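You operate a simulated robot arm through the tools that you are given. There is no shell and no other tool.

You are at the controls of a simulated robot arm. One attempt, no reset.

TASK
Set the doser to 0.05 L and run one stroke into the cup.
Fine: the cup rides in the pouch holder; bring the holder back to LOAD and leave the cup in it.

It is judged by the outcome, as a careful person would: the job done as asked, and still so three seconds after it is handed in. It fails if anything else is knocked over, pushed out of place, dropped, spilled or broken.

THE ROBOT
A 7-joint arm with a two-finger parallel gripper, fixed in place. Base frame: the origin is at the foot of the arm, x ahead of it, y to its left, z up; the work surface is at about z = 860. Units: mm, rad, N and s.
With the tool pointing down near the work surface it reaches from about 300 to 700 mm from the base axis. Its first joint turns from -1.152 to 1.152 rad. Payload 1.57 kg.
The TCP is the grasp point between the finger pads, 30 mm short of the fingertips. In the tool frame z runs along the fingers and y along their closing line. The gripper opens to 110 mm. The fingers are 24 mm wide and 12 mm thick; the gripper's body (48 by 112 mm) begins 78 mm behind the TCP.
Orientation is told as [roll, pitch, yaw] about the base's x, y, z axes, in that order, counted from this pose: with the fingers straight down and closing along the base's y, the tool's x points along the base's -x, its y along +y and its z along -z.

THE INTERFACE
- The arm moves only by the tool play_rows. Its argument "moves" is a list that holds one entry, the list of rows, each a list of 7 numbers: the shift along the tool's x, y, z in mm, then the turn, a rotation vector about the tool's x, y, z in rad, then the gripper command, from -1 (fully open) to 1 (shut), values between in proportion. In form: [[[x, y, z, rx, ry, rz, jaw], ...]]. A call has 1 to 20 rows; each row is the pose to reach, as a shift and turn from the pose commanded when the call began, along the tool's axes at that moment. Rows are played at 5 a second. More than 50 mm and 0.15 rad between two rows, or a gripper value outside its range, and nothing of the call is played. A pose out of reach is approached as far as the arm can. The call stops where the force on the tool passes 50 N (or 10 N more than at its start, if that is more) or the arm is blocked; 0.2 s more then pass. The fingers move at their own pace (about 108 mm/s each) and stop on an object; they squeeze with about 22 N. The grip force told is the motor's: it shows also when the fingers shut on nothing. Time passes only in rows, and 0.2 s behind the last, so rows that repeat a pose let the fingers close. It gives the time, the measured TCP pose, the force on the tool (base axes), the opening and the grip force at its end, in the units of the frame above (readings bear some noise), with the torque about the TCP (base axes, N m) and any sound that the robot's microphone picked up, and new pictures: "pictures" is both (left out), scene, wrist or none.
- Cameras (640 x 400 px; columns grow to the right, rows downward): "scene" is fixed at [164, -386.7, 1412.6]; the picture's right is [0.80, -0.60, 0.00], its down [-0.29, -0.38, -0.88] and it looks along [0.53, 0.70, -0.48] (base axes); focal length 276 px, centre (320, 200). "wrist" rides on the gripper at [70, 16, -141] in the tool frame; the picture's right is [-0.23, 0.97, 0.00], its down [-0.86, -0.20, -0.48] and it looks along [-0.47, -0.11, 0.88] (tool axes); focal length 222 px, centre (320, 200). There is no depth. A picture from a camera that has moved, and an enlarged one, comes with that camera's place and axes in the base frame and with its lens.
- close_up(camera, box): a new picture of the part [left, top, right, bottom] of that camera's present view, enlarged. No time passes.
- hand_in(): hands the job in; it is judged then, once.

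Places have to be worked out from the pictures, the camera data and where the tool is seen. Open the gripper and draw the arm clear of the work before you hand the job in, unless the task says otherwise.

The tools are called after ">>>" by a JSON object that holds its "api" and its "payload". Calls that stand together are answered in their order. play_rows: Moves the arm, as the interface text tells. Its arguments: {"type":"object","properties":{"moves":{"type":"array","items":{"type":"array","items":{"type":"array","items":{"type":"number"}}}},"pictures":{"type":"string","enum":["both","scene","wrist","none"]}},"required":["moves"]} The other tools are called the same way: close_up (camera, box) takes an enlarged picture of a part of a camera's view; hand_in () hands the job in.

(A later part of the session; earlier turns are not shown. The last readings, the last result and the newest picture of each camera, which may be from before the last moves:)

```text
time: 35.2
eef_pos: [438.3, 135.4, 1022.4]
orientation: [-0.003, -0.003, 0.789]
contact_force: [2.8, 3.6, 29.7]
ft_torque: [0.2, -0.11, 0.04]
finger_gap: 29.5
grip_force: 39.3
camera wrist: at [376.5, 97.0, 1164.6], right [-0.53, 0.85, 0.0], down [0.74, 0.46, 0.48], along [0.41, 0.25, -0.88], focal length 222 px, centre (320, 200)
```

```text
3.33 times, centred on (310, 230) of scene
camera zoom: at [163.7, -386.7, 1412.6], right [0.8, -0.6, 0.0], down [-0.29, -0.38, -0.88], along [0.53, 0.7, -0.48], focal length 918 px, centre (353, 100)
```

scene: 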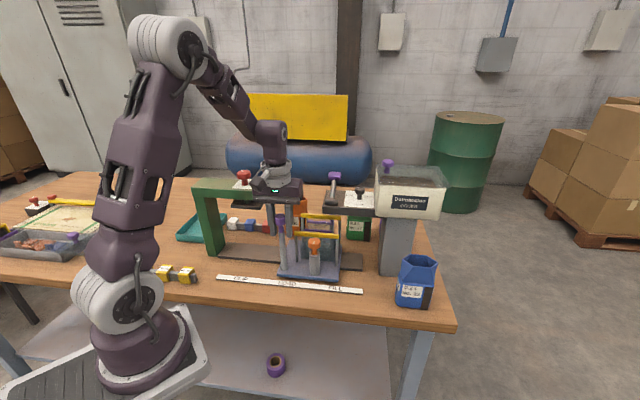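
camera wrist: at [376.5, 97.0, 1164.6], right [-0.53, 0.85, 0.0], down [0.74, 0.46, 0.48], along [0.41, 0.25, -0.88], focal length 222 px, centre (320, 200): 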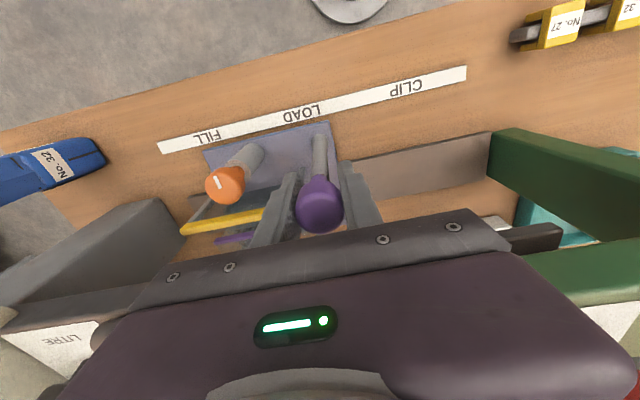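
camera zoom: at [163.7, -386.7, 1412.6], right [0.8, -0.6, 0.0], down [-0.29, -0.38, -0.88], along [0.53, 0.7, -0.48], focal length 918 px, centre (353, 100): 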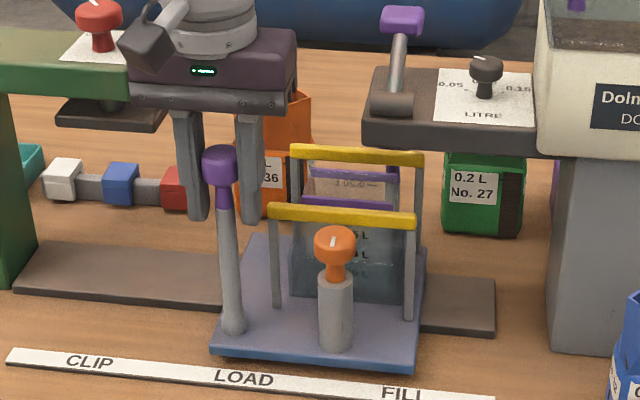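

The post has moved 71 mm. The vertical load is 30 N because I pressed 1 mm too low, so I raise by 0.7 mm and continue 45 mm.

>>> {"api": "play_rows", "payload": {"moves": [[[0, 0, -0.7, 0, 0, 0, 0.8], [0, -8, -0.7, 0, 0, 0, 0.8], [0, -16, -0.7, 0, 0, 0, 0.8], [0, -24, -0.7, 0, 0, 0, 0.8], [0, -32, -0.7, 0, 0, 0, 0.8], [0, -40, -0.7, 0, 0, 0, 0.8], [0, -45, -0.7, 0, 0, 0, 0.8], [0, -45, -0.7, 0, 0, 0, 0.8]]], "pictures": "both"}}

>>> {"api": "close_up", "payload": {"camera": "scene", "box": [230, 170, 390, 290]}}

```text
time: 37.0
eef_pos: [469.9, 103.3, 1022.2]
orientation: [0.001, -0.001, 0.787]
contact_force: [10.0, 11.5, -7.5]
ft_torque: [-0.36, 0.42, 0.02]
finger_gap: 29.4
grip_force: 39.3
camera wrist: at [409.1, 64.8, 1164.7], right [-0.53, 0.85, 0.0], down [0.75, 0.46, 0.48], along [0.41, 0.25, -0.88], focal length 222 px, centre (320, 200)
```

scene: 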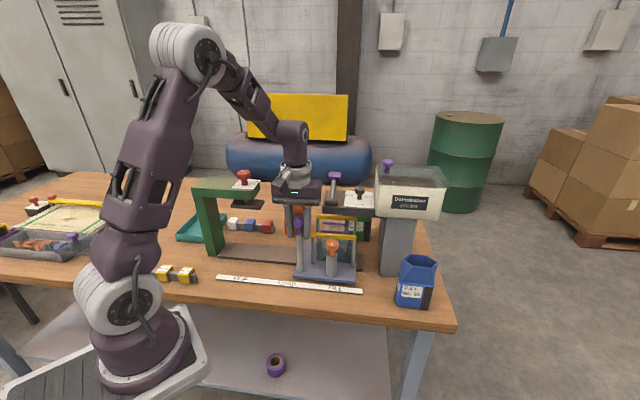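
wrist: 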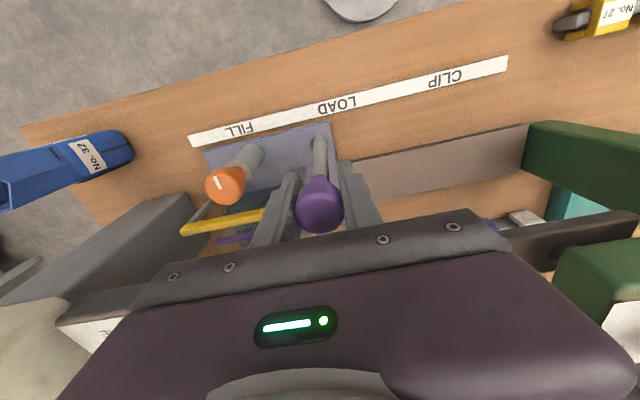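

```text
3.33 times, centred on (310, 230) of scene
camera zoom: at [164.5, -386.3, 1412.7], right [0.8, -0.6, 0.0], down [-0.29, -0.38, -0.88], along [0.53, 0.7, -0.48], focal length 918 px, centre (353, 100)
```

zoom: 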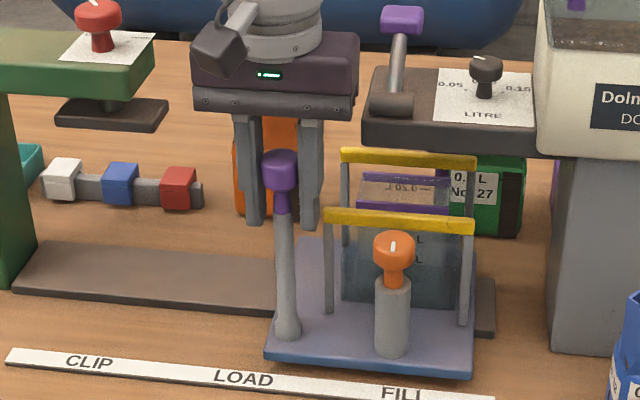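

The holder has 14 mm left to FILL. To keep the gripper body clear of the lever's pivot, I first rotate the tool around the round knob to yaw 15° and ease the sideways load. Then I'll do the rest.

>>> {"api": "play_rows", "payload": {"moves": [[[-1, 0, 0.2, 0, 0, 0, 0.8], [-1, 0, 0.2, 0, 0, 0.1, 0.8], [-1, 0, 0.2, 0, 0, 0.2, 0.8], [-1, 0, 0.2, 0, 0, 0.3, 0.8], [-1, 0, 0.2, 0, 0, 0.4, 0.8], [-1, 0, 0.2, 0, 0, 0.52, 0.8], [-1, 0, 0.2, 0, 0, 0.52, 0.8]]], "pictures": "both"}}

>>> {"api": "close_up", "payload": {"camera": "scene", "box": [230, 170, 390, 290]}}

```text
time: 38.6
eef_pos: [472.0, 104.1, 1023.2]
orientation: [0.0, 0.0, 0.265]
contact_force: [0.0, -0.4, -0.1]
ft_torque: [-0.28, 0.22, 0.08]
finger_gap: 29.2
grip_force: 38.6
camera wrist: at [398.7, 100.9, 1164.9], right [-0.03, 1.0, 0.0], down [0.88, 0.03, 0.48], along [0.48, 0.02, -0.88], focal length 222 px, centre (320, 200)
```

scene: 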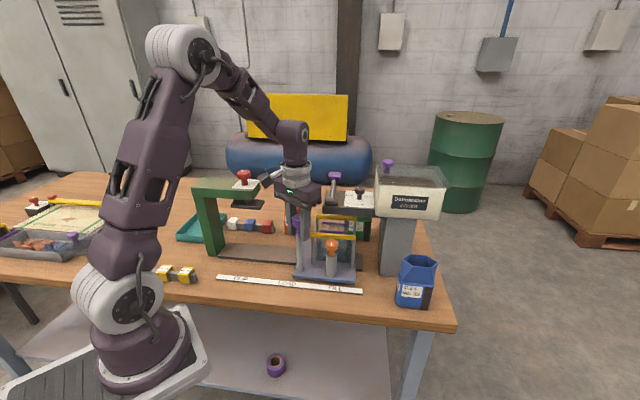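
wrist: 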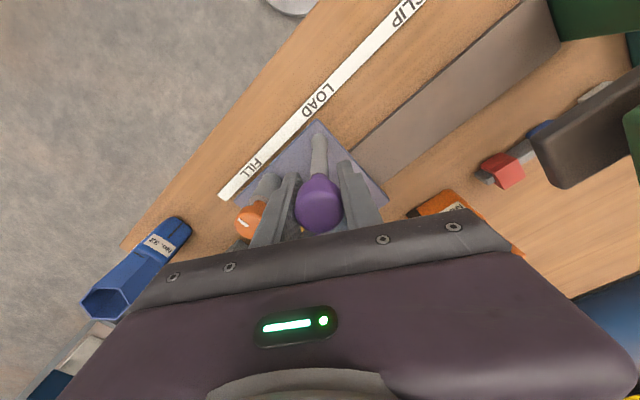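

```text
3.33 times, centred on (310, 230) of scene
camera zoom: at [164.1, -386.7, 1412.6], right [0.8, -0.6, 0.0], down [-0.29, -0.38, -0.88], along [0.53, 0.7, -0.48], focal length 918 px, centre (353, 100)
```

zoom: 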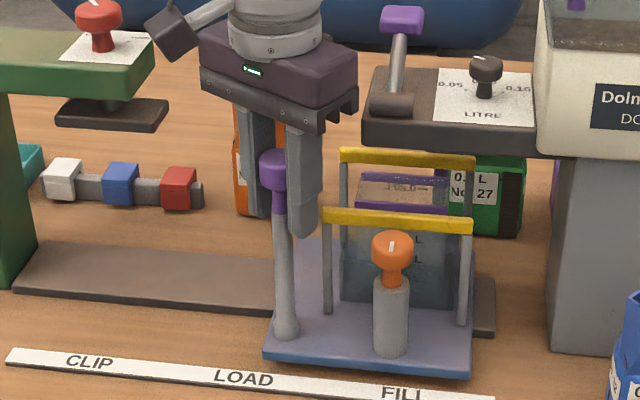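

The forces are near zero. I slide 12 mm further along the rail in small steps and watch the force.

>>> {"api": "play_rows", "payload": {"moves": [[[-1, -1.74, 0, 0, 0, 0, 0.8], [-2, -3.47, 0, 0, 0, 0, 0.8], [-3, -5.2, 0, 0, 0, 0, 0.8], [-4, -6.94, 0, 0, 0, 0, 0.8], [-5, -8.68, 0, 0, 0, 0, 0.8], [-5.97, -10.41, 0, 0, 0, 0, 0.8], [-5.97, -10.41, 0, 0, 0, 0, 0.8]]], "pictures": "both"}}

>>> {"api": "close_up", "payload": {"camera": "scene", "box": [270, 170, 430, 290]}}

```text
time: 40.2
eef_pos: [479.5, 96.4, 1022.8]
orientation: [0.0, -0.001, 0.266]
contact_force: [1.5, -2.0, 11.1]
ft_torque: [0.07, 0.07, 0.13]
finger_gap: 29.4
grip_force: 39.4
camera wrist: at [407.1, 92.2, 1164.8], right [-0.04, 1.0, 0.0], down [0.88, 0.03, 0.48], along [0.48, 0.02, -0.88], focal length 222 px, centre (320, 200)
```

scene: 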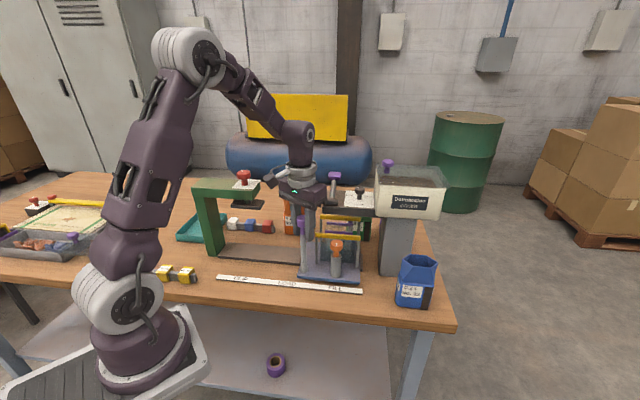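
wrist: 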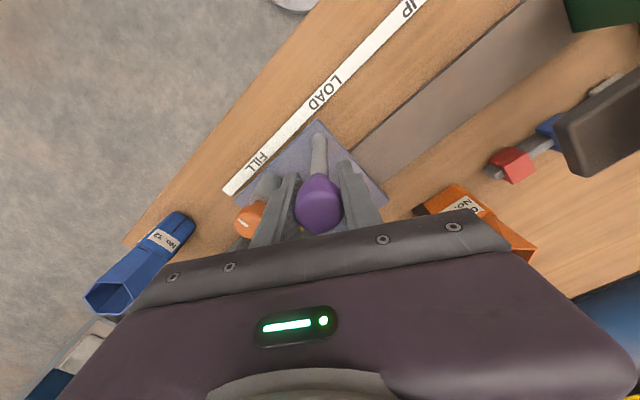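

```text
3.33 times, centred on (350, 230) of scene
camera zoom: at [163.9, -386.8, 1412.6], right [0.8, -0.6, 0.0], down [-0.29, -0.38, -0.88], along [0.53, 0.7, -0.48], focal length 918 px, centre (220, 100)
```

zoom: 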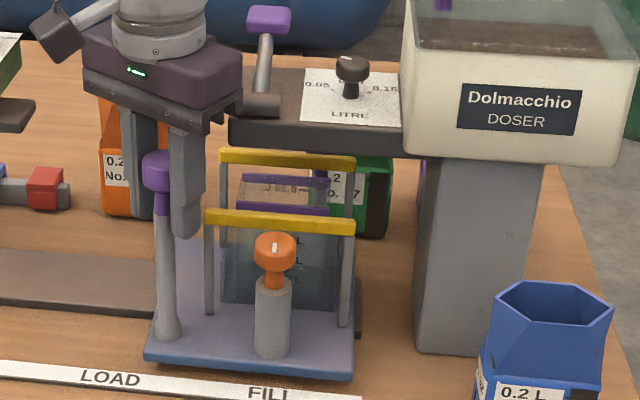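

About 128 mm moved so far. I zoom on the label strip to work out the exact LOAD-to-FILL spacing and the present position.

>>> {"api": "close_up", "payload": {"camera": "wrist", "box": [210, 0, 430, 240]}}

>>> {"api": "close_up", "payload": {"camera": "scene", "box": [215, 240, 375, 300]}}

>>> {"api": "close_up", "payload": {"camera": "scene", "box": [300, 185, 390, 245]}}

```text
1.67 times, centred on (320, 120) of wrist
camera zoom: at [407.1, 92.2, 1164.8], right [-0.04, 1.0, 0.0], down [0.88, 0.03, 0.48], along [0.48, 0.02, -0.88], focal length 370 px, centre (320, 333)
```

zoom: 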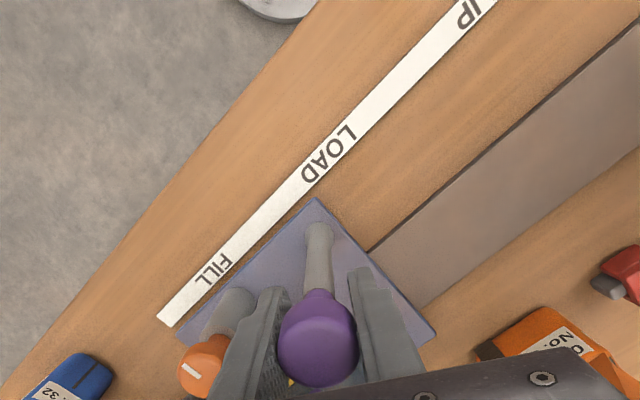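

```text
4.00 times, centred on (295, 270) of scene
camera zoom: at [163.9, -386.8, 1412.6], right [0.8, -0.6, 0.0], down [-0.29, -0.38, -0.88], along [0.53, 0.7, -0.48], focal length 1102 px, centre (420, -80)
```

zoom: 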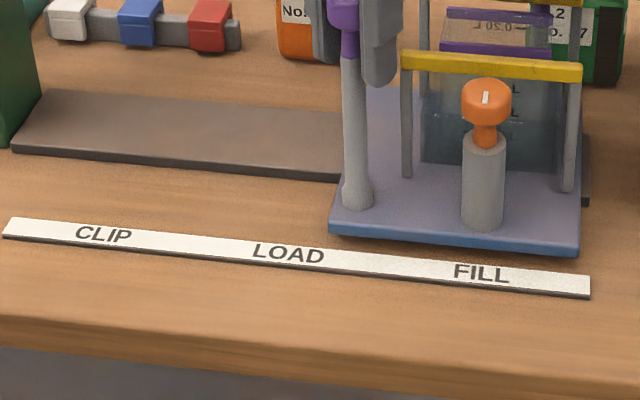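

```text
6.67 times, centred on (345, 215) of scene
camera zoom: at [163.9, -386.8, 1412.6], right [0.8, -0.6, 0.0], down [-0.29, -0.38, -0.88], along [0.53, 0.7, -0.48], focal length 1837 px, centre (153, 100)
```

zoom: 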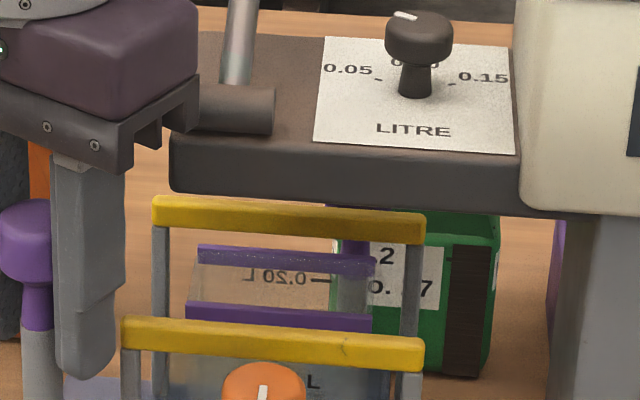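

Label spacing works out at 130 mm, and I've moved about 127.3 mm. I slide the last 2.7 mm.

>>> {"api": "play_rows", "payload": {"moves": [[[-0.5, -0.9, -0.2, 0, 0, 0, 0.8], [-0.95, -1.65, -0.2, 0, 0, 0, 0.8], [-1.34, -2.34, -0.2, 0, 0, 0, 0.8], [-1.34, -2.34, -0.2, 0, 0, 0, 0.8]]], "pictures": "both"}}

>>> {"api": "close_up", "payload": {"camera": "scene", "box": [270, 170, 430, 290]}}

```text
time: 41.2
eef_pos: [481.3, 93.8, 1023.1]
orientation: [-0.001, 0.0, 0.266]
contact_force: [1.3, -1.3, -0.9]
ft_torque: [0.33, -0.79, -0.12]
finger_gap: 29.4
grip_force: 38.7
camera wrist: at [408.9, 90.5, 1164.9], right [-0.04, 1.0, 0.0], down [0.88, 0.03, 0.48], along [0.48, 0.02, -0.88], focal length 222 px, centre (320, 200)
```

scene: 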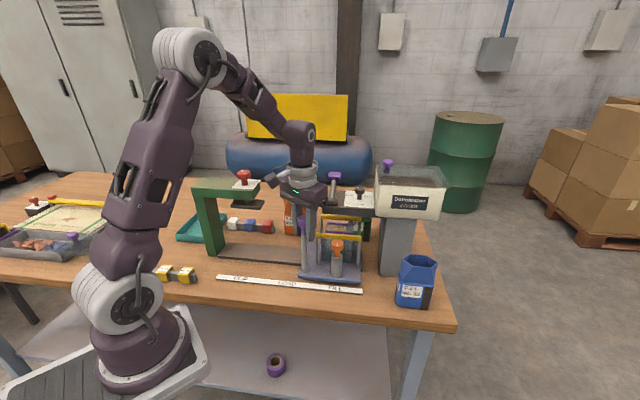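
wrist: 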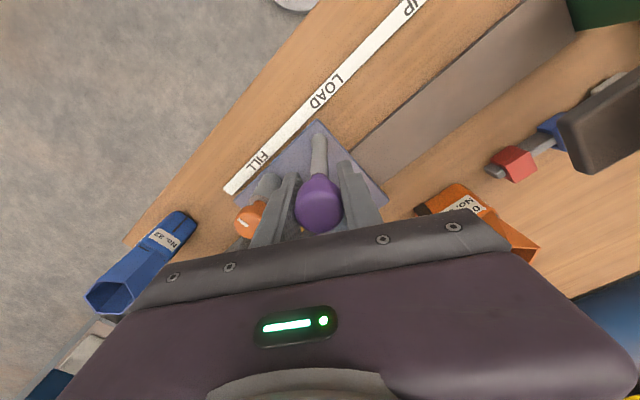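

```text
3.33 times, centred on (350, 230) of scene
camera zoom: at [164.1, -386.7, 1412.6], right [0.8, -0.6, 0.0], down [-0.29, -0.38, -0.88], along [0.53, 0.7, -0.48], focal length 918 px, centre (220, 100)
```

zoom: 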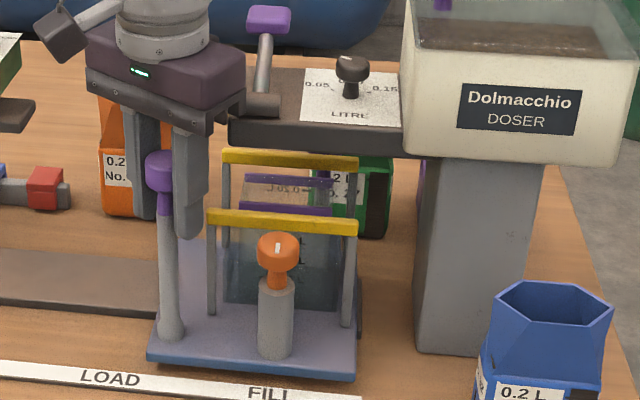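

The holder has moved 130.7 mm with negligible push force, so the cup is at FILL under the doser. I release the post and rise straight up.

>>> {"api": "play_rows", "payload": {"moves": [[[0, 0, 0, 0, 0, 0, 0.3], [0, 0, 0, 0, 0, 0, -0.05], [0, 0, 0, 0, 0, 0, -0.05], [0, 0, -20, 0, 0, 0, -0.05], [0, 0, -55, 0, 0, 0, -0.05], [0, 0, -95, 0, 0, 0, -0.05], [0, 0, -135, 0, 0, 0, -0.05], [0, 0, -160, 0, 0, 0, -0.05], [0, 0, -160, 0, 0, 0, -0.05]]], "pictures": "both"}}

>>> {"api": "close_up", "payload": {"camera": "wrist", "box": [200, 40, 440, 230]}}

>>> {"api": "close_up", "payload": {"camera": "scene", "box": [270, 150, 430, 290]}}

```text
time: 43.2
eef_pos: [481.0, 94.5, 1183.0]
orientation: [0.001, 0.0, 0.266]
contact_force: [0.4, 0.1, 0.0]
ft_torque: [-0.02, 0.01, -0.02]
finger_gap: 57.9
grip_force: 0.0
camera wrist: at [409.1, 90.5, 1325.3], right [-0.04, 1.0, 0.0], down [0.88, 0.03, 0.48], along [0.48, 0.02, -0.88], focal length 222 px, centre (320, 200)
```

scene: 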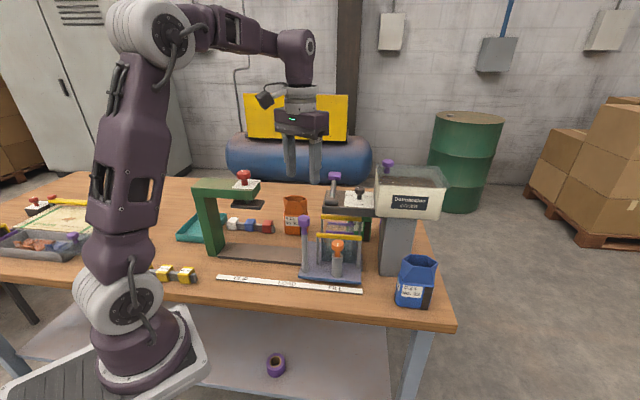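
wrist: 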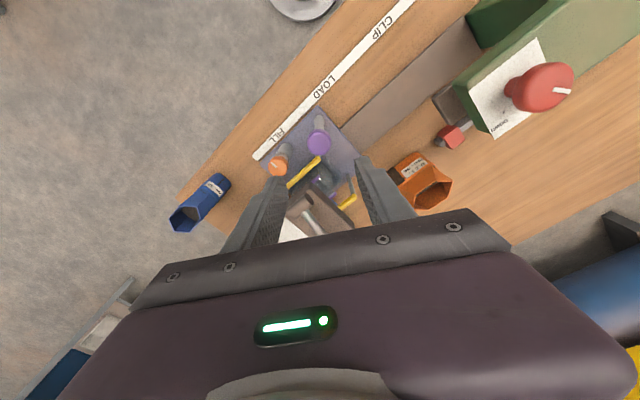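

```text
2.11 times, centred on (320, 135) of wrist
camera zoom: at [409.1, 90.5, 1325.3], right [-0.04, 1.0, 0.0], down [0.88, 0.03, 0.48], along [0.48, 0.02, -0.88], focal length 468 px, centre (320, 337)
```

zoom: 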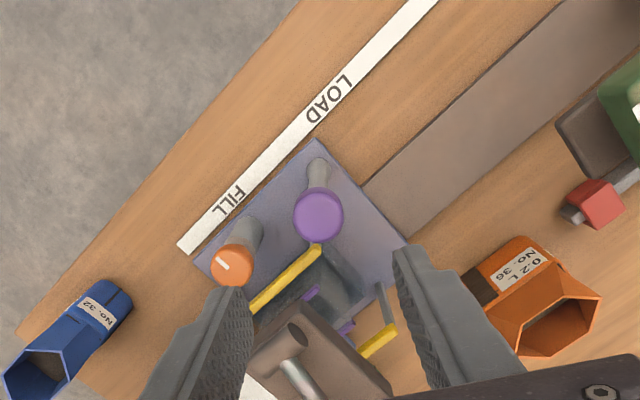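

```text
2.86 times, centred on (350, 220) of scene
camera zoom: at [164.0, -386.7, 1412.6], right [0.8, -0.6, 0.0], down [-0.29, -0.38, -0.88], along [0.53, 0.7, -0.48], focal length 787 px, centre (234, 143)
```

zoom: 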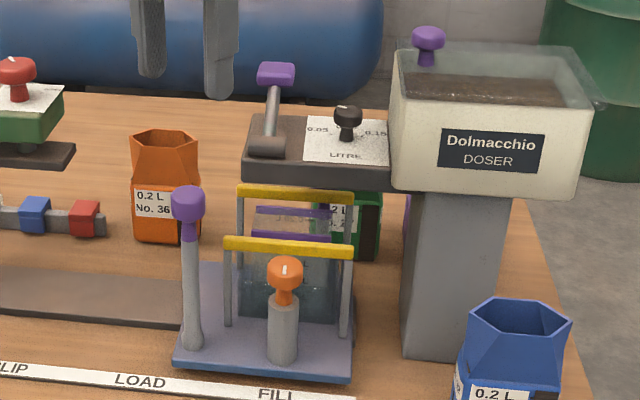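

The holder now sits at FILL with the cup under the doser arm. Next is the lever, so I move above its pivot line at yaw +45° to see the handle clearly.

>>> {"api": "play_rows", "payload": {"moves": [[[-12, -8, -2, 0, 0, -0.1, -0.05], [-24, -16, -2, 0, 0, -0.21, -0.05], [-36, -24, -2, 0, 0, -0.32, 0.05], [-48, -32, -2, 0, 0, -0.42, 0.09], [-61, -40.6, -2, 0, 0, -0.519, 0.09], [-61, -40.6, -2, 0, 0, -0.519, 0.09]]], "pictures": "both"}}

>>> {"api": "close_up", "payload": {"camera": "wrist", "box": [220, 80, 420, 230]}}

>>> {"api": "close_up", "payload": {"camera": "scene", "box": [300, 140, 400, 215]}}

```text
time: 44.6
eef_pos: [550.7, 69.5, 1184.3]
orientation: [0.0, 0.0, 0.787]
contact_force: [-1.2, -0.3, 0.9]
ft_torque: [-0.01, 0.0, -0.01]
finger_gap: 50.1
grip_force: 0.0
camera wrist: at [489.7, 32.0, 1326.9], right [-0.53, 0.85, 0.0], down [0.75, 0.46, 0.48], along [0.41, 0.25, -0.88], focal length 222 px, centre (320, 200)
```

scene: 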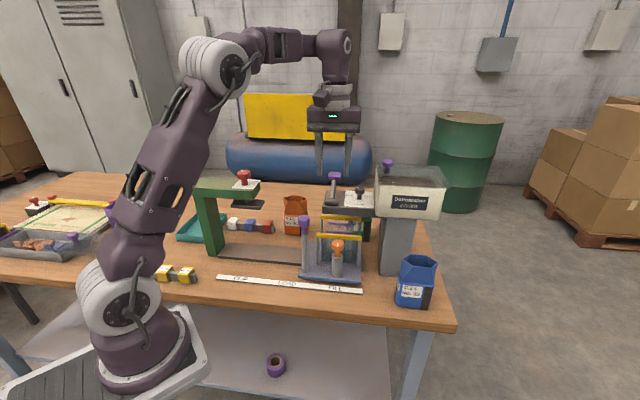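
wrist: 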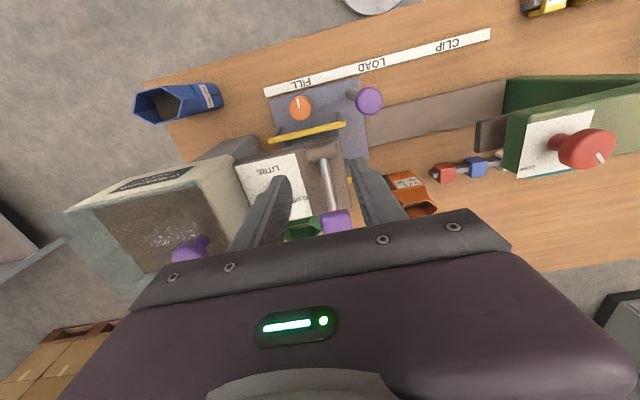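

```text
2.67 times, centred on (320, 155) of wrist
camera zoom: at [489.7, 32.0, 1326.9], right [-0.53, 0.85, 0.0], down [0.75, 0.46, 0.48], along [0.41, 0.25, -0.88], focal length 592 px, centre (320, 320)
```

zoom: 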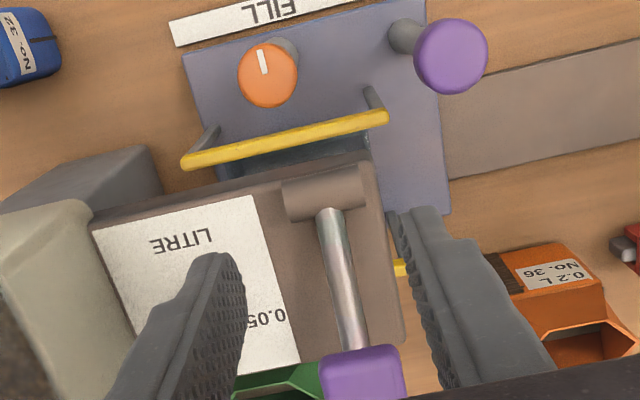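

```text
5.33 times, centred on (350, 178) of scene
camera zoom: at [164.0, -386.7, 1412.6], right [0.8, -0.6, 0.0], down [-0.29, -0.38, -0.88], along [0.53, 0.7, -0.48], focal length 1469 px, centre (160, 320)
```

zoom: 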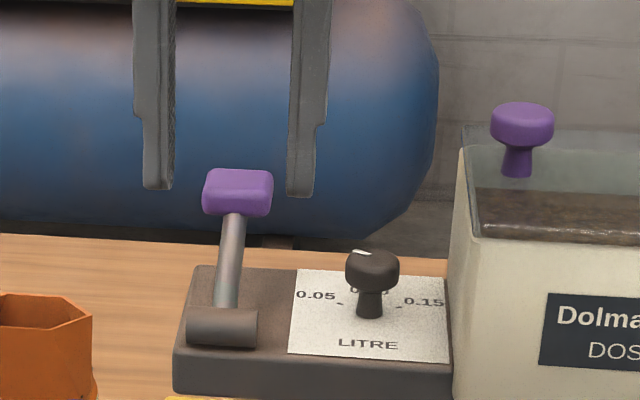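

The handle's center is near p=510, q=338, z≈1118 and it is about 33 mm wide along the pivot axis. I bring the open fingers over it and down astride the handle.

>>> {"api": "play_rows", "payload": {"moves": [[[-19, 1, 5, 0, 0, 0, 0.09], [-38, 2.1, 12, 0, 0, 0, 0.09], [-56, 2.1, 21, 0, 0, 0, 0.09], [-62, 2.1, 34, 0, 0, 0, 0.09], [-67, 2.1, 50, 0, 0, 0, 0.09], [-70.4, 2.1, 64, 0, 0, 0, 0.09], [-70.4, 2.1, 64, 0, 0, 0, 0.09]]], "pictures": "both"}}

>>> {"api": "close_up", "payload": {"camera": "wrist", "box": [220, 80, 420, 230]}}

>>> {"api": "close_up", "payload": {"camera": "scene", "box": [300, 140, 400, 215]}}

```text
time: 46.2
eef_pos: [600.0, 122.6, 1120.7]
orientation: [-0.001, 0.001, 0.786]
contact_force: [-0.7, -0.2, -0.2]
ft_torque: [-0.01, 0.02, 0.02]
finger_gap: 50.0
grip_force: 0.1
camera wrist: at [537.8, 83.7, 1262.9], right [-0.53, 0.85, 0.0], down [0.75, 0.46, 0.48], along [0.41, 0.25, -0.88], focal length 222 px, centre (320, 200)
```

scene: 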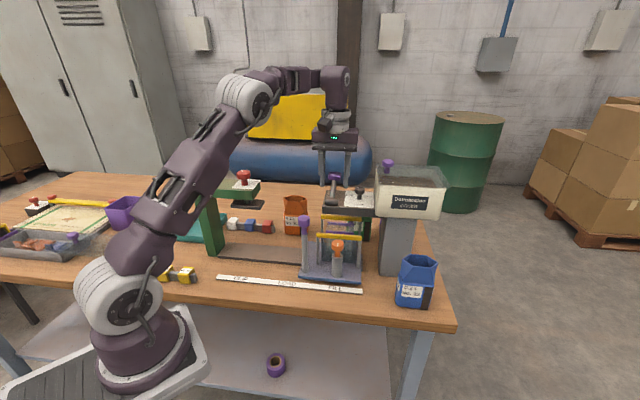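
wrist: 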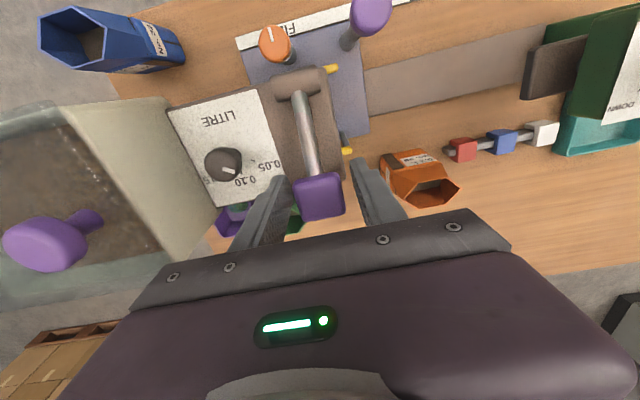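

```text
2.67 times, centred on (320, 155) of wrist
camera zoom: at [537.8, 83.7, 1262.9], right [-0.53, 0.85, 0.0], down [0.75, 0.46, 0.48], along [0.41, 0.25, -0.88], focal length 592 px, centre (320, 320)
```

zoom: 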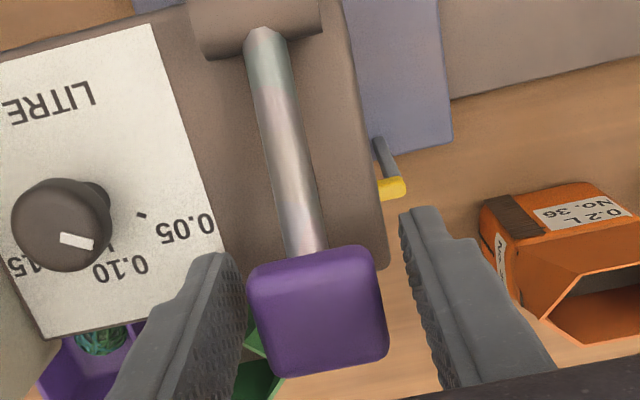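

```text
5.33 times, centred on (350, 178) of scene
camera zoom: at [164.0, -386.7, 1412.6], right [0.8, -0.6, 0.0], down [-0.29, -0.38, -0.88], along [0.53, 0.7, -0.48], focal length 1469 px, centre (160, 320)
```

zoom: 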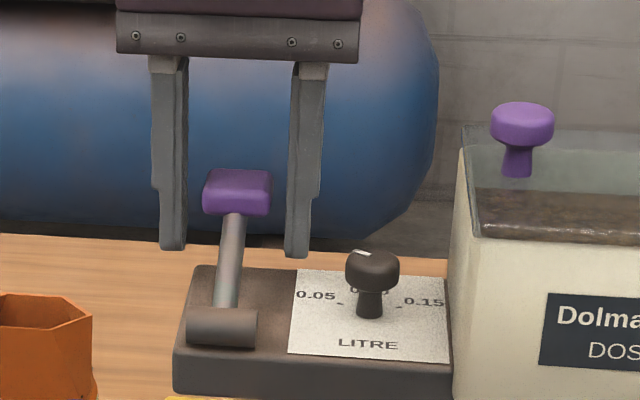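

The handle is centered between the fingers. I close on it.

>>> {"api": "play_rows", "payload": {"moves": [[[0, 0, 0, 0, 0, 0, 0.3], [0, 0, 0, 0, 0, 0, 0.6], [0, 0, 0, 0, 0, 0, 0.7], [0, 0, 0, 0, 0, 0, 0.7]]], "pictures": "both"}}

>>> {"api": "close_up", "payload": {"camera": "scene", "box": [300, 140, 400, 215]}}

```text
time: 47.2
eef_pos: [600.8, 122.1, 1120.5]
orientation: [0.001, 0.0, 0.785]
contact_force: [7.1, -3.6, -2.7]
ft_torque: [0.01, -0.25, 0.13]
finger_gap: 33.7
grip_force: 41.6
camera wrist: at [538.1, 83.2, 1263.0], right [-0.53, 0.85, 0.0], down [0.75, 0.46, 0.48], along [0.41, 0.25, -0.88], focal length 222 px, centre (320, 200)
```

scene: 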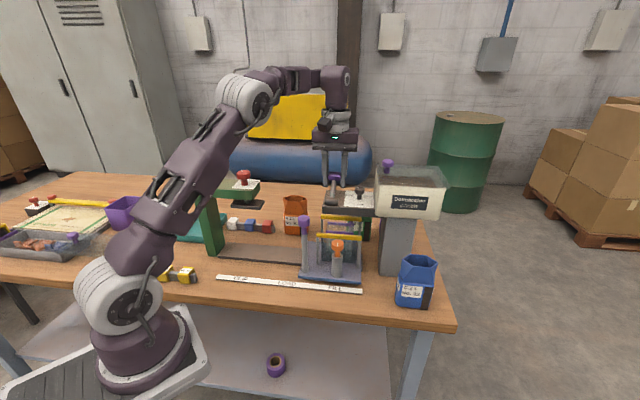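
wrist: 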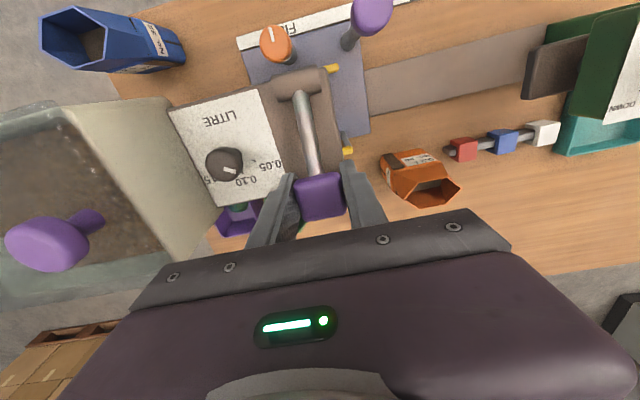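

```text
5.33 times, centred on (350, 178) of scene
camera zoom: at [164.3, -386.8, 1412.5], right [0.8, -0.6, 0.0], down [-0.29, -0.38, -0.88], along [0.53, 0.7, -0.48], focal length 1469 px, centre (160, 320)
```

zoom: 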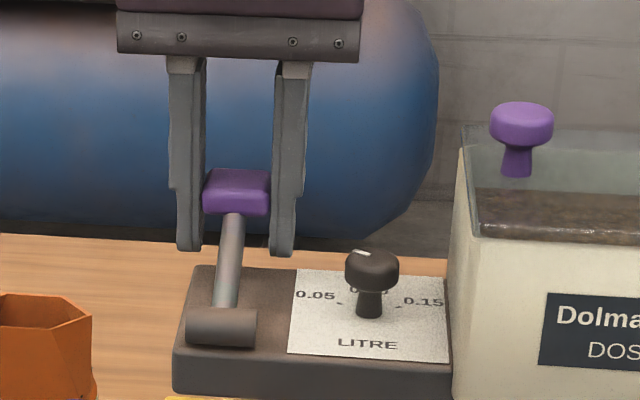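

The grip on the handle is firm (33.7 mm). I make a small test pull along the lever's arc (towards the front and up) to feel which way it gives.

>>> {"api": "play_rows", "payload": {"moves": [[[0, -0.7, 0, 0, 0, 0, 0.7], [1, -0.7, -2, 0, 0, 0, 0.7], [2, -0.7, -4, 0, 0, 0, 0.7], [3, -0.7, -5.5, 0, 0, 0, 0.7], [3.8, -0.7, -7, 0, 0, 0, 0.7], [3.8, -0.7, -7, 0, 0, 0, 0.7]]], "pictures": "both"}}

>>> {"api": "close_up", "payload": {"camera": "scene", "box": [300, 140, 400, 215]}}

```text
time: 48.6
eef_pos: [596.4, 119.3, 1127.5]
orientation: [0.001, 0.002, 0.786]
contact_force: [16.9, 2.1, -30.1]
ft_torque: [0.09, -0.08, 0.03]
finger_gap: 33.7
grip_force: 41.5
camera wrist: at [536.0, 80.6, 1269.5], right [-0.53, 0.85, 0.0], down [0.75, 0.46, 0.48], along [0.4, 0.25, -0.88], focal length 222 px, centre (320, 200)
```

scene: 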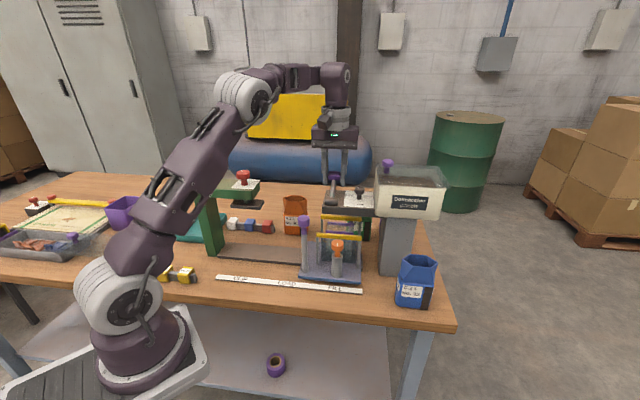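
wrist: 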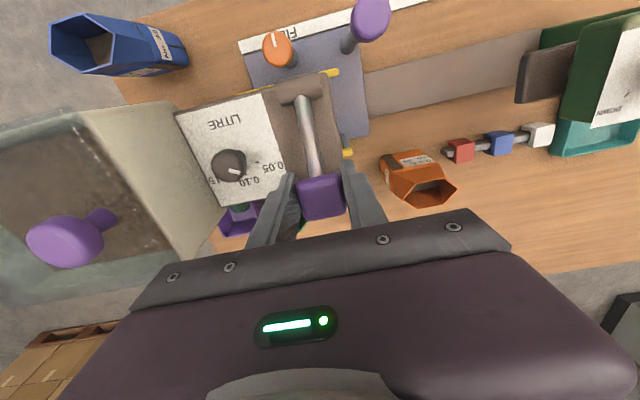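

```text
5.33 times, centred on (350, 178) of scene
camera zoom: at [165.2, -386.5, 1412.5], right [0.8, -0.6, 0.0], down [-0.29, -0.38, -0.88], along [0.53, 0.7, -0.48], focal length 1469 px, centre (160, 320)
```

zoom: 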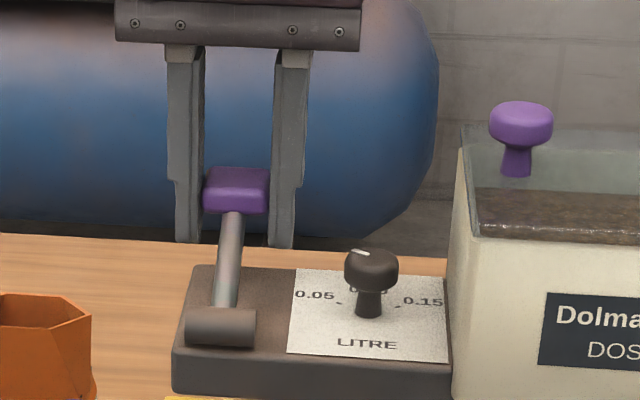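

The lever did not give that way: about 33 N opposed the pull and the pads slid up on the handle. I go back to where I gripped and read the force, to test the other direction (down).

>>> {"api": "play_rows", "payload": {"moves": [[[-1, 0, 2, 0, 0, 0, 0.7], [-2, 0, 4, 0, 0, 0, 0.7], [-3, 0, 5.5, 0, 0, 0, 0.7], [-3.8, 0, 7, 0, 0, 0, 0.7], [-3.8, 0, 7, 0, 0, 0, 0.7]]], "pictures": "both"}}

>>> {"api": "close_up", "payload": {"camera": "scene", "box": [300, 140, 400, 215]}}

```text
time: 49.8
eef_pos: [598.7, 121.8, 1122.3]
orientation: [-0.001, 0.002, 0.785]
contact_force: [-3.4, -4.3, 15.3]
ft_torque: [-0.8, 0.8, 0.12]
finger_gap: 33.8
grip_force: 41.5
camera wrist: at [537.5, 82.7, 1263.7], right [-0.53, 0.85, 0.0], down [0.75, 0.46, 0.48], along [0.41, 0.25, -0.88], focal length 222 px, centre (320, 200)
```

scene: 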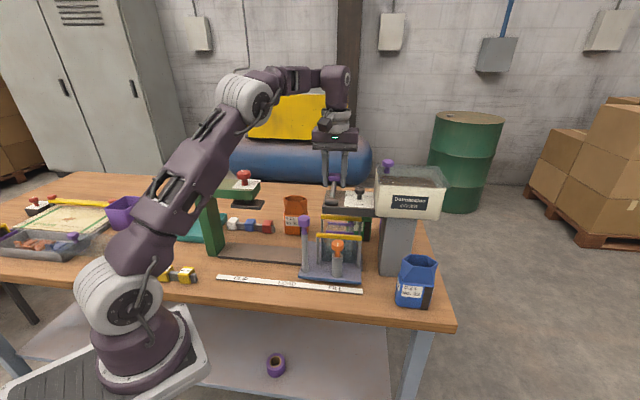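
wrist: 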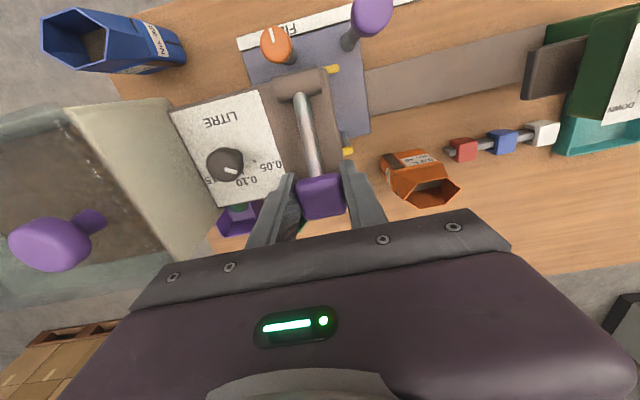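

```text
5.33 times, centred on (350, 178) of scene
camera zoom: at [163.7, -386.9, 1412.6], right [0.8, -0.6, 0.0], down [-0.29, -0.38, -0.88], along [0.53, 0.7, -0.48], focal length 1469 px, centre (160, 320)
```

zoom: 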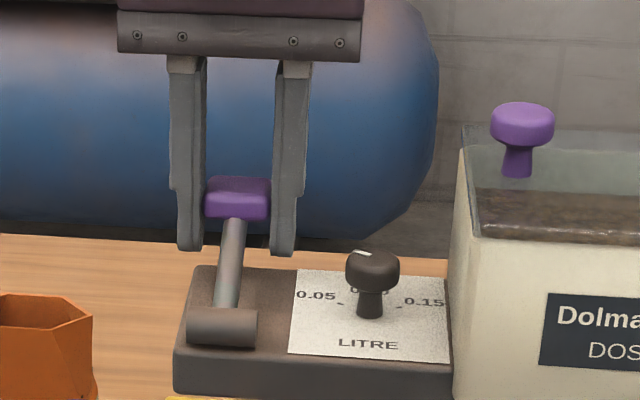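

The handle visibly went down about 4 mm against a light spring of about 15 N, so the stroke is a downward press and the lever springs back up. I let go, rise, and will press from above with closed fingertips for the full travel.

>>> {"api": "play_rows", "payload": {"moves": [[[0, 0, 0, 0, 0, 0, 0.4], [0, 0, 0, 0, 0, 0, 0.09], [0, 0, 0, 0, 0, 0, 0.09], [4, 0, -12, 0, 0, 0, 0.09], [10, 0, -28, 0, 0, 0, 0.09], [20, 0, -45, 0, 0, 0, 0.09], [28, 0, -55, 0, 0, 0, 0.09], [28, 0, -55, 0, 0, 0, 0.09]]], "pictures": "both"}}

>>> {"api": "close_up", "payload": {"camera": "wrist", "box": [220, 80, 420, 230]}}

>>> {"api": "close_up", "payload": {"camera": "scene", "box": [300, 140, 400, 215]}}

```text
time: 51.6
eef_pos: [579.0, 103.0, 1176.4]
orientation: [-0.002, 0.001, 0.785]
contact_force: [-0.9, -0.3, 0.4]
ft_torque: [0.01, 0.0, 0.03]
finger_gap: 50.1
grip_force: 0.0
camera wrist: at [518.0, 63.6, 1318.4], right [-0.53, 0.85, 0.0], down [0.75, 0.46, 0.48], along [0.41, 0.25, -0.88], focal length 222 px, centre (320, 200)
```

scene: 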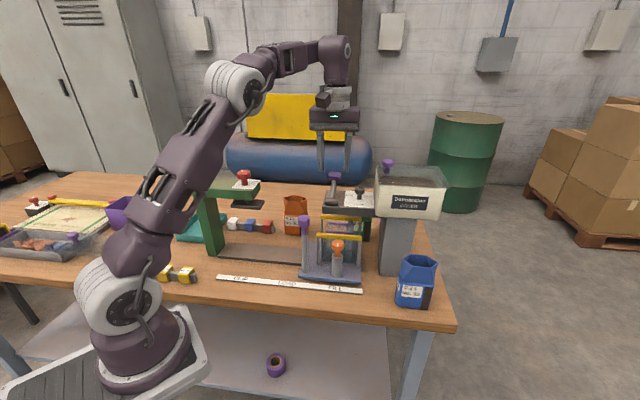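
wrist: 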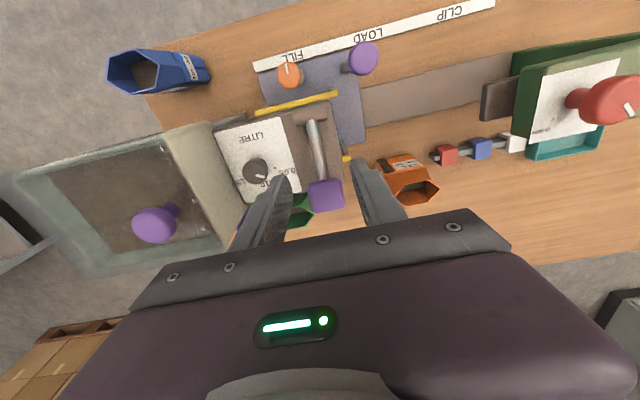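

```text
2.67 times, centred on (320, 155) of wrist
camera zoom: at [518.0, 63.6, 1318.4], right [-0.53, 0.85, 0.0], down [0.75, 0.46, 0.48], along [0.41, 0.25, -0.88], focal length 592 px, centre (320, 320)
```

zoom: 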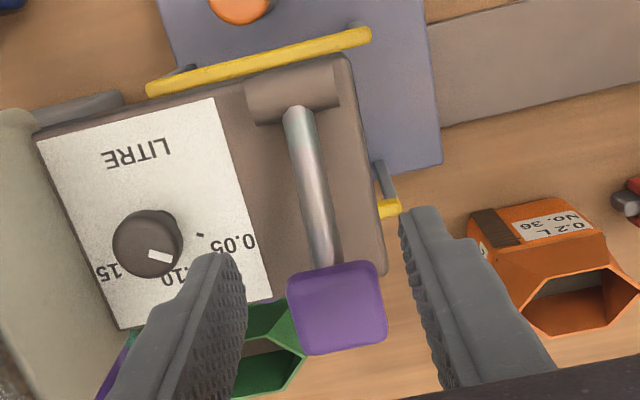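

```text
5.33 times, centred on (350, 178) of scene
camera zoom: at [164.0, -386.7, 1412.6], right [0.8, -0.6, 0.0], down [-0.29, -0.38, -0.88], along [0.53, 0.7, -0.48], focal length 1469 px, centre (160, 320)
```

zoom: 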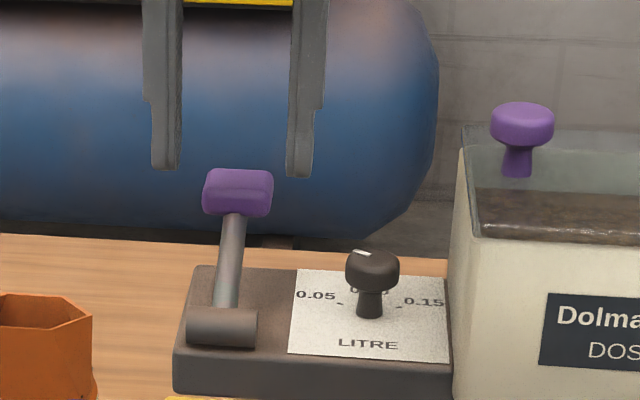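

The lever is back at rest and the dial still points at 0.05. I close the fingers and place the tips just above the handle.

>>> {"api": "play_rows", "payload": {"moves": [[[0, 0, 0, 0, 0, 0, 0.6], [0, -1, 0, 0, 0, 0, 1], [-10, -1.8, 3, 0, 0, 0, 1], [-20.7, -1.8, 10.4, 0, 0, 0, 1], [-20.7, -1.8, 10.4, 0, 0, 0, 1]]], "pictures": "both"}}

>>> {"api": "close_up", "payload": {"camera": "wrist", "box": [220, 80, 420, 230]}}

>>> {"api": "close_up", "payload": {"camera": "scene", "box": [300, 140, 400, 215]}}

```text
time: 52.8
eef_pos: [594.8, 115.2, 1165.8]
orientation: [-0.002, 0.001, 0.786]
contact_force: [-0.8, 0.0, -0.5]
ft_torque: [-0.04, 0.02, 0.01]
finger_gap: 0.0
grip_force: 21.1
camera wrist: at [534.5, 77.0, 1307.7], right [-0.53, 0.85, 0.0], down [0.75, 0.46, 0.48], along [0.41, 0.25, -0.88], focal length 222 px, centre (320, 200)
```

scene: 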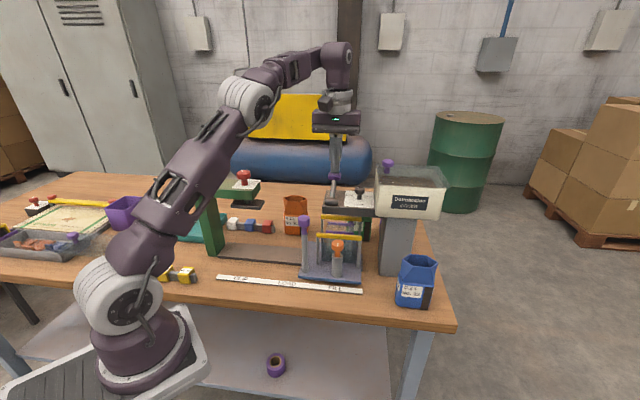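
wrist: 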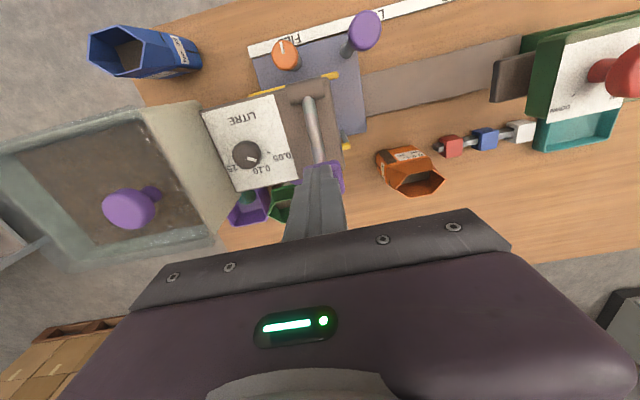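

```text
2.67 times, centred on (320, 155) of wrist
camera zoom: at [534.5, 77.0, 1307.7], right [-0.53, 0.85, 0.0], down [0.75, 0.46, 0.48], along [0.41, 0.25, -0.88], focal length 592 px, centre (320, 320)
```

zoom: 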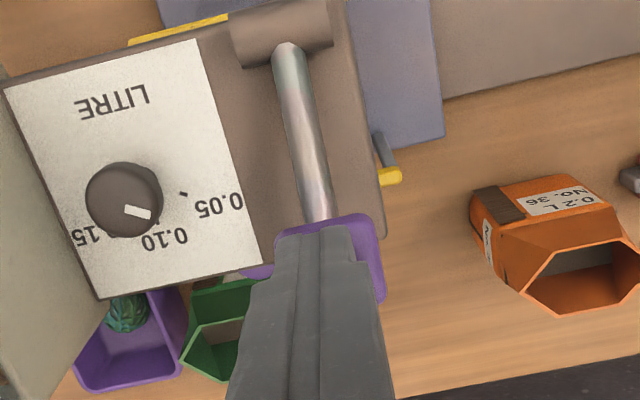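

```text
5.33 times, centred on (350, 178) of scene
camera zoom: at [164.1, -386.7, 1412.6], right [0.8, -0.6, 0.0], down [-0.29, -0.38, -0.88], along [0.53, 0.7, -0.48], focal length 1469 px, centre (160, 320)
```

zoom: 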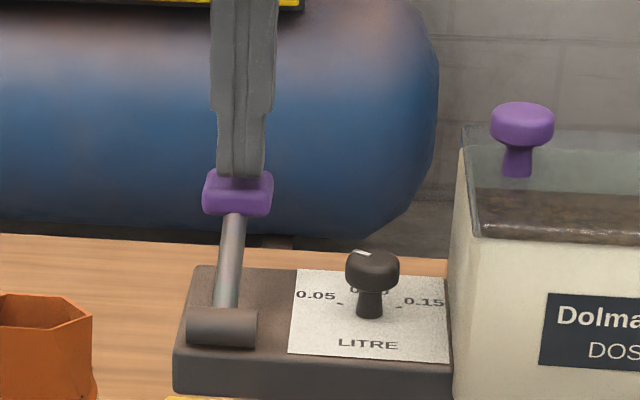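

The closed tips sit just above the handle. Now I press it down along its arc in steps; the call stops by itself at the end stop.

>>> {"api": "play_rows", "payload": {"moves": [[[-1, 0, 5, 0, 0, 0, 1], [-2, 0, 9, 0, 0, 0, 1], [-3, 0, 13, 0, 0, 0, 1], [-4.5, 0, 17, 0, 0, 0, 1], [-6, 0, 21, 0, 0, 0, 1], [-7, 0, 25, 0, 0, 0, 1], [-8, 0, 29, 0, 0, 0, 1], [-9, 0, 33, 0, 0, 0, 1], [-9.5, 0, 37, 0, 0, 0, 1], [-10, 0, 41, 0, 0, 0, 1]]], "pictures": "both"}}

>>> {"api": "close_up", "payload": {"camera": "scene", "box": [290, 140, 400, 260]}}

```text
time: 55.0
eef_pos: [602.6, 121.6, 1131.6]
orientation: [-0.006, -0.008, 0.784]
contact_force: [-10.2, -0.8, 18.9]
ft_torque: [-0.02, 0.36, -0.01]
finger_gap: 0.0
grip_force: 21.0
stopped in row 10: the force on the tool passed its limit at 56 N (the readings are from after the stop); the commanded pose is now the measured one
camera wrist: at [539.3, 82.8, 1273.6], right [-0.53, 0.85, 0.0], down [0.74, 0.46, 0.48], along [0.41, 0.25, -0.87], focal length 222 px, centre (320, 200)
```

scene: 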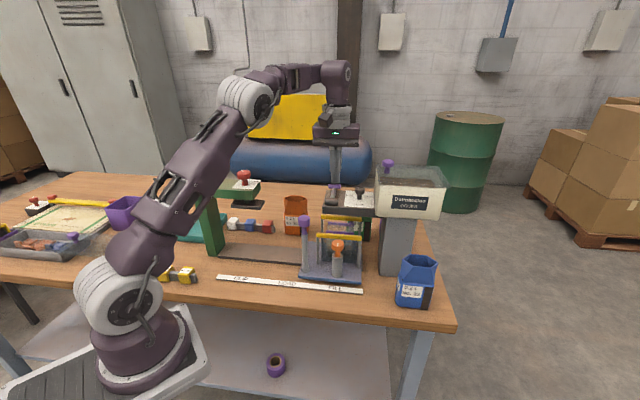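
wrist: 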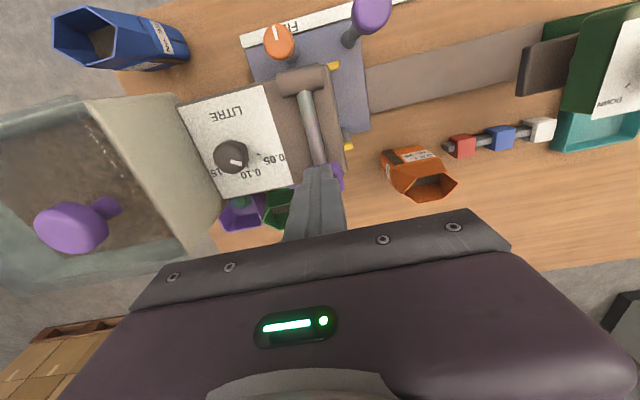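

```text
3.33 times, centred on (345, 200) of scene
camera zoom: at [163.3, -386.8, 1412.6], right [0.8, -0.6, 0.0], down [-0.29, -0.38, -0.88], along [0.53, 0.7, -0.48], focal length 918 px, centre (237, 200)
```

zoom: 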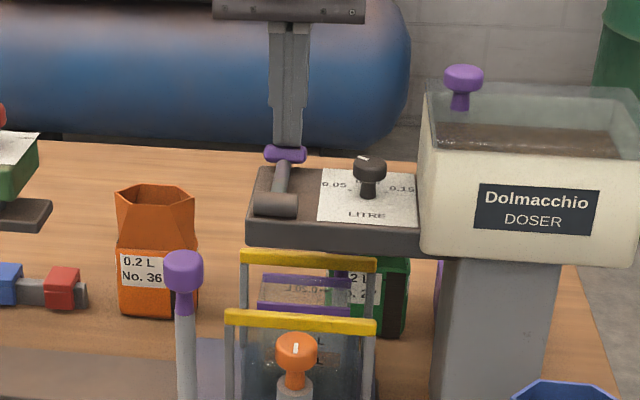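

It stopped at 56 N with the handle nearly flat, which looks like the end stop. I check the cup for the dose.

>>> {"api": "close_up", "payload": {"camera": "scene", "box": [305, 205, 375, 275]}}

>>> {"api": "close_up", "payload": {"camera": "scene", "box": [320, 170, 380, 215]}}

>>> {"api": "close_up", "payload": {"camera": "wrist", "box": [220, 30, 420, 210]}}

```text
5.71 times, centred on (340, 240) of scene
camera zoom: at [163.3, -386.8, 1412.6], right [0.8, -0.6, 0.0], down [-0.29, -0.38, -0.88], along [0.53, 0.7, -0.48], focal length 1574 px, centre (206, -29)
```

zoom: 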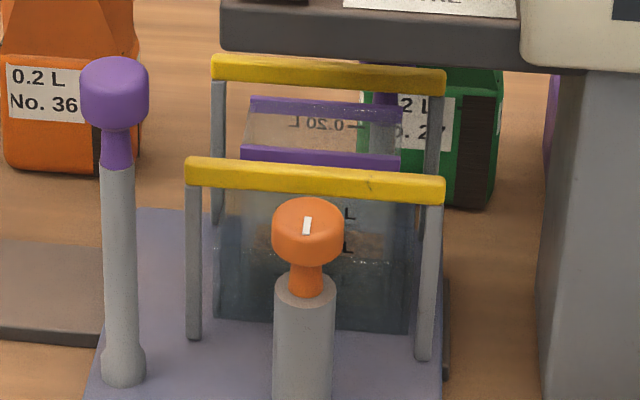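

```text
8.89 times, centred on (350, 192) of scene
camera zoom: at [163.3, -386.8, 1412.6], right [0.8, -0.6, 0.0], down [-0.29, -0.38, -0.88], along [0.53, 0.7, -0.48], focal length 2449 px, centre (53, 267)
```

zoom: 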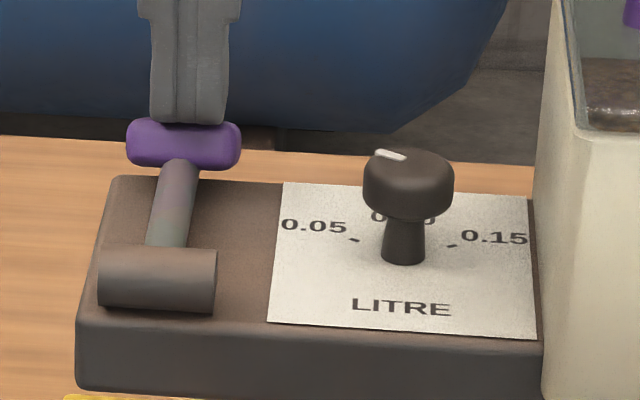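

```text
2.22 times, centred on (320, 120) of wrist
camera zoom: at [539.3, 82.8, 1273.6], right [-0.53, 0.85, 0.0], down [0.74, 0.46, 0.48], along [0.41, 0.25, -0.87], focal length 494 px, centre (320, 378)
```

zoom: 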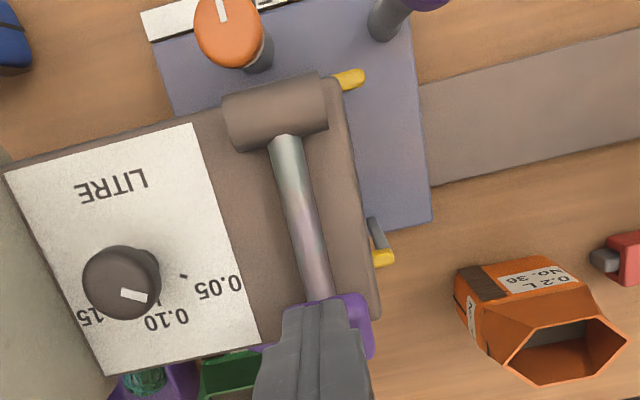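

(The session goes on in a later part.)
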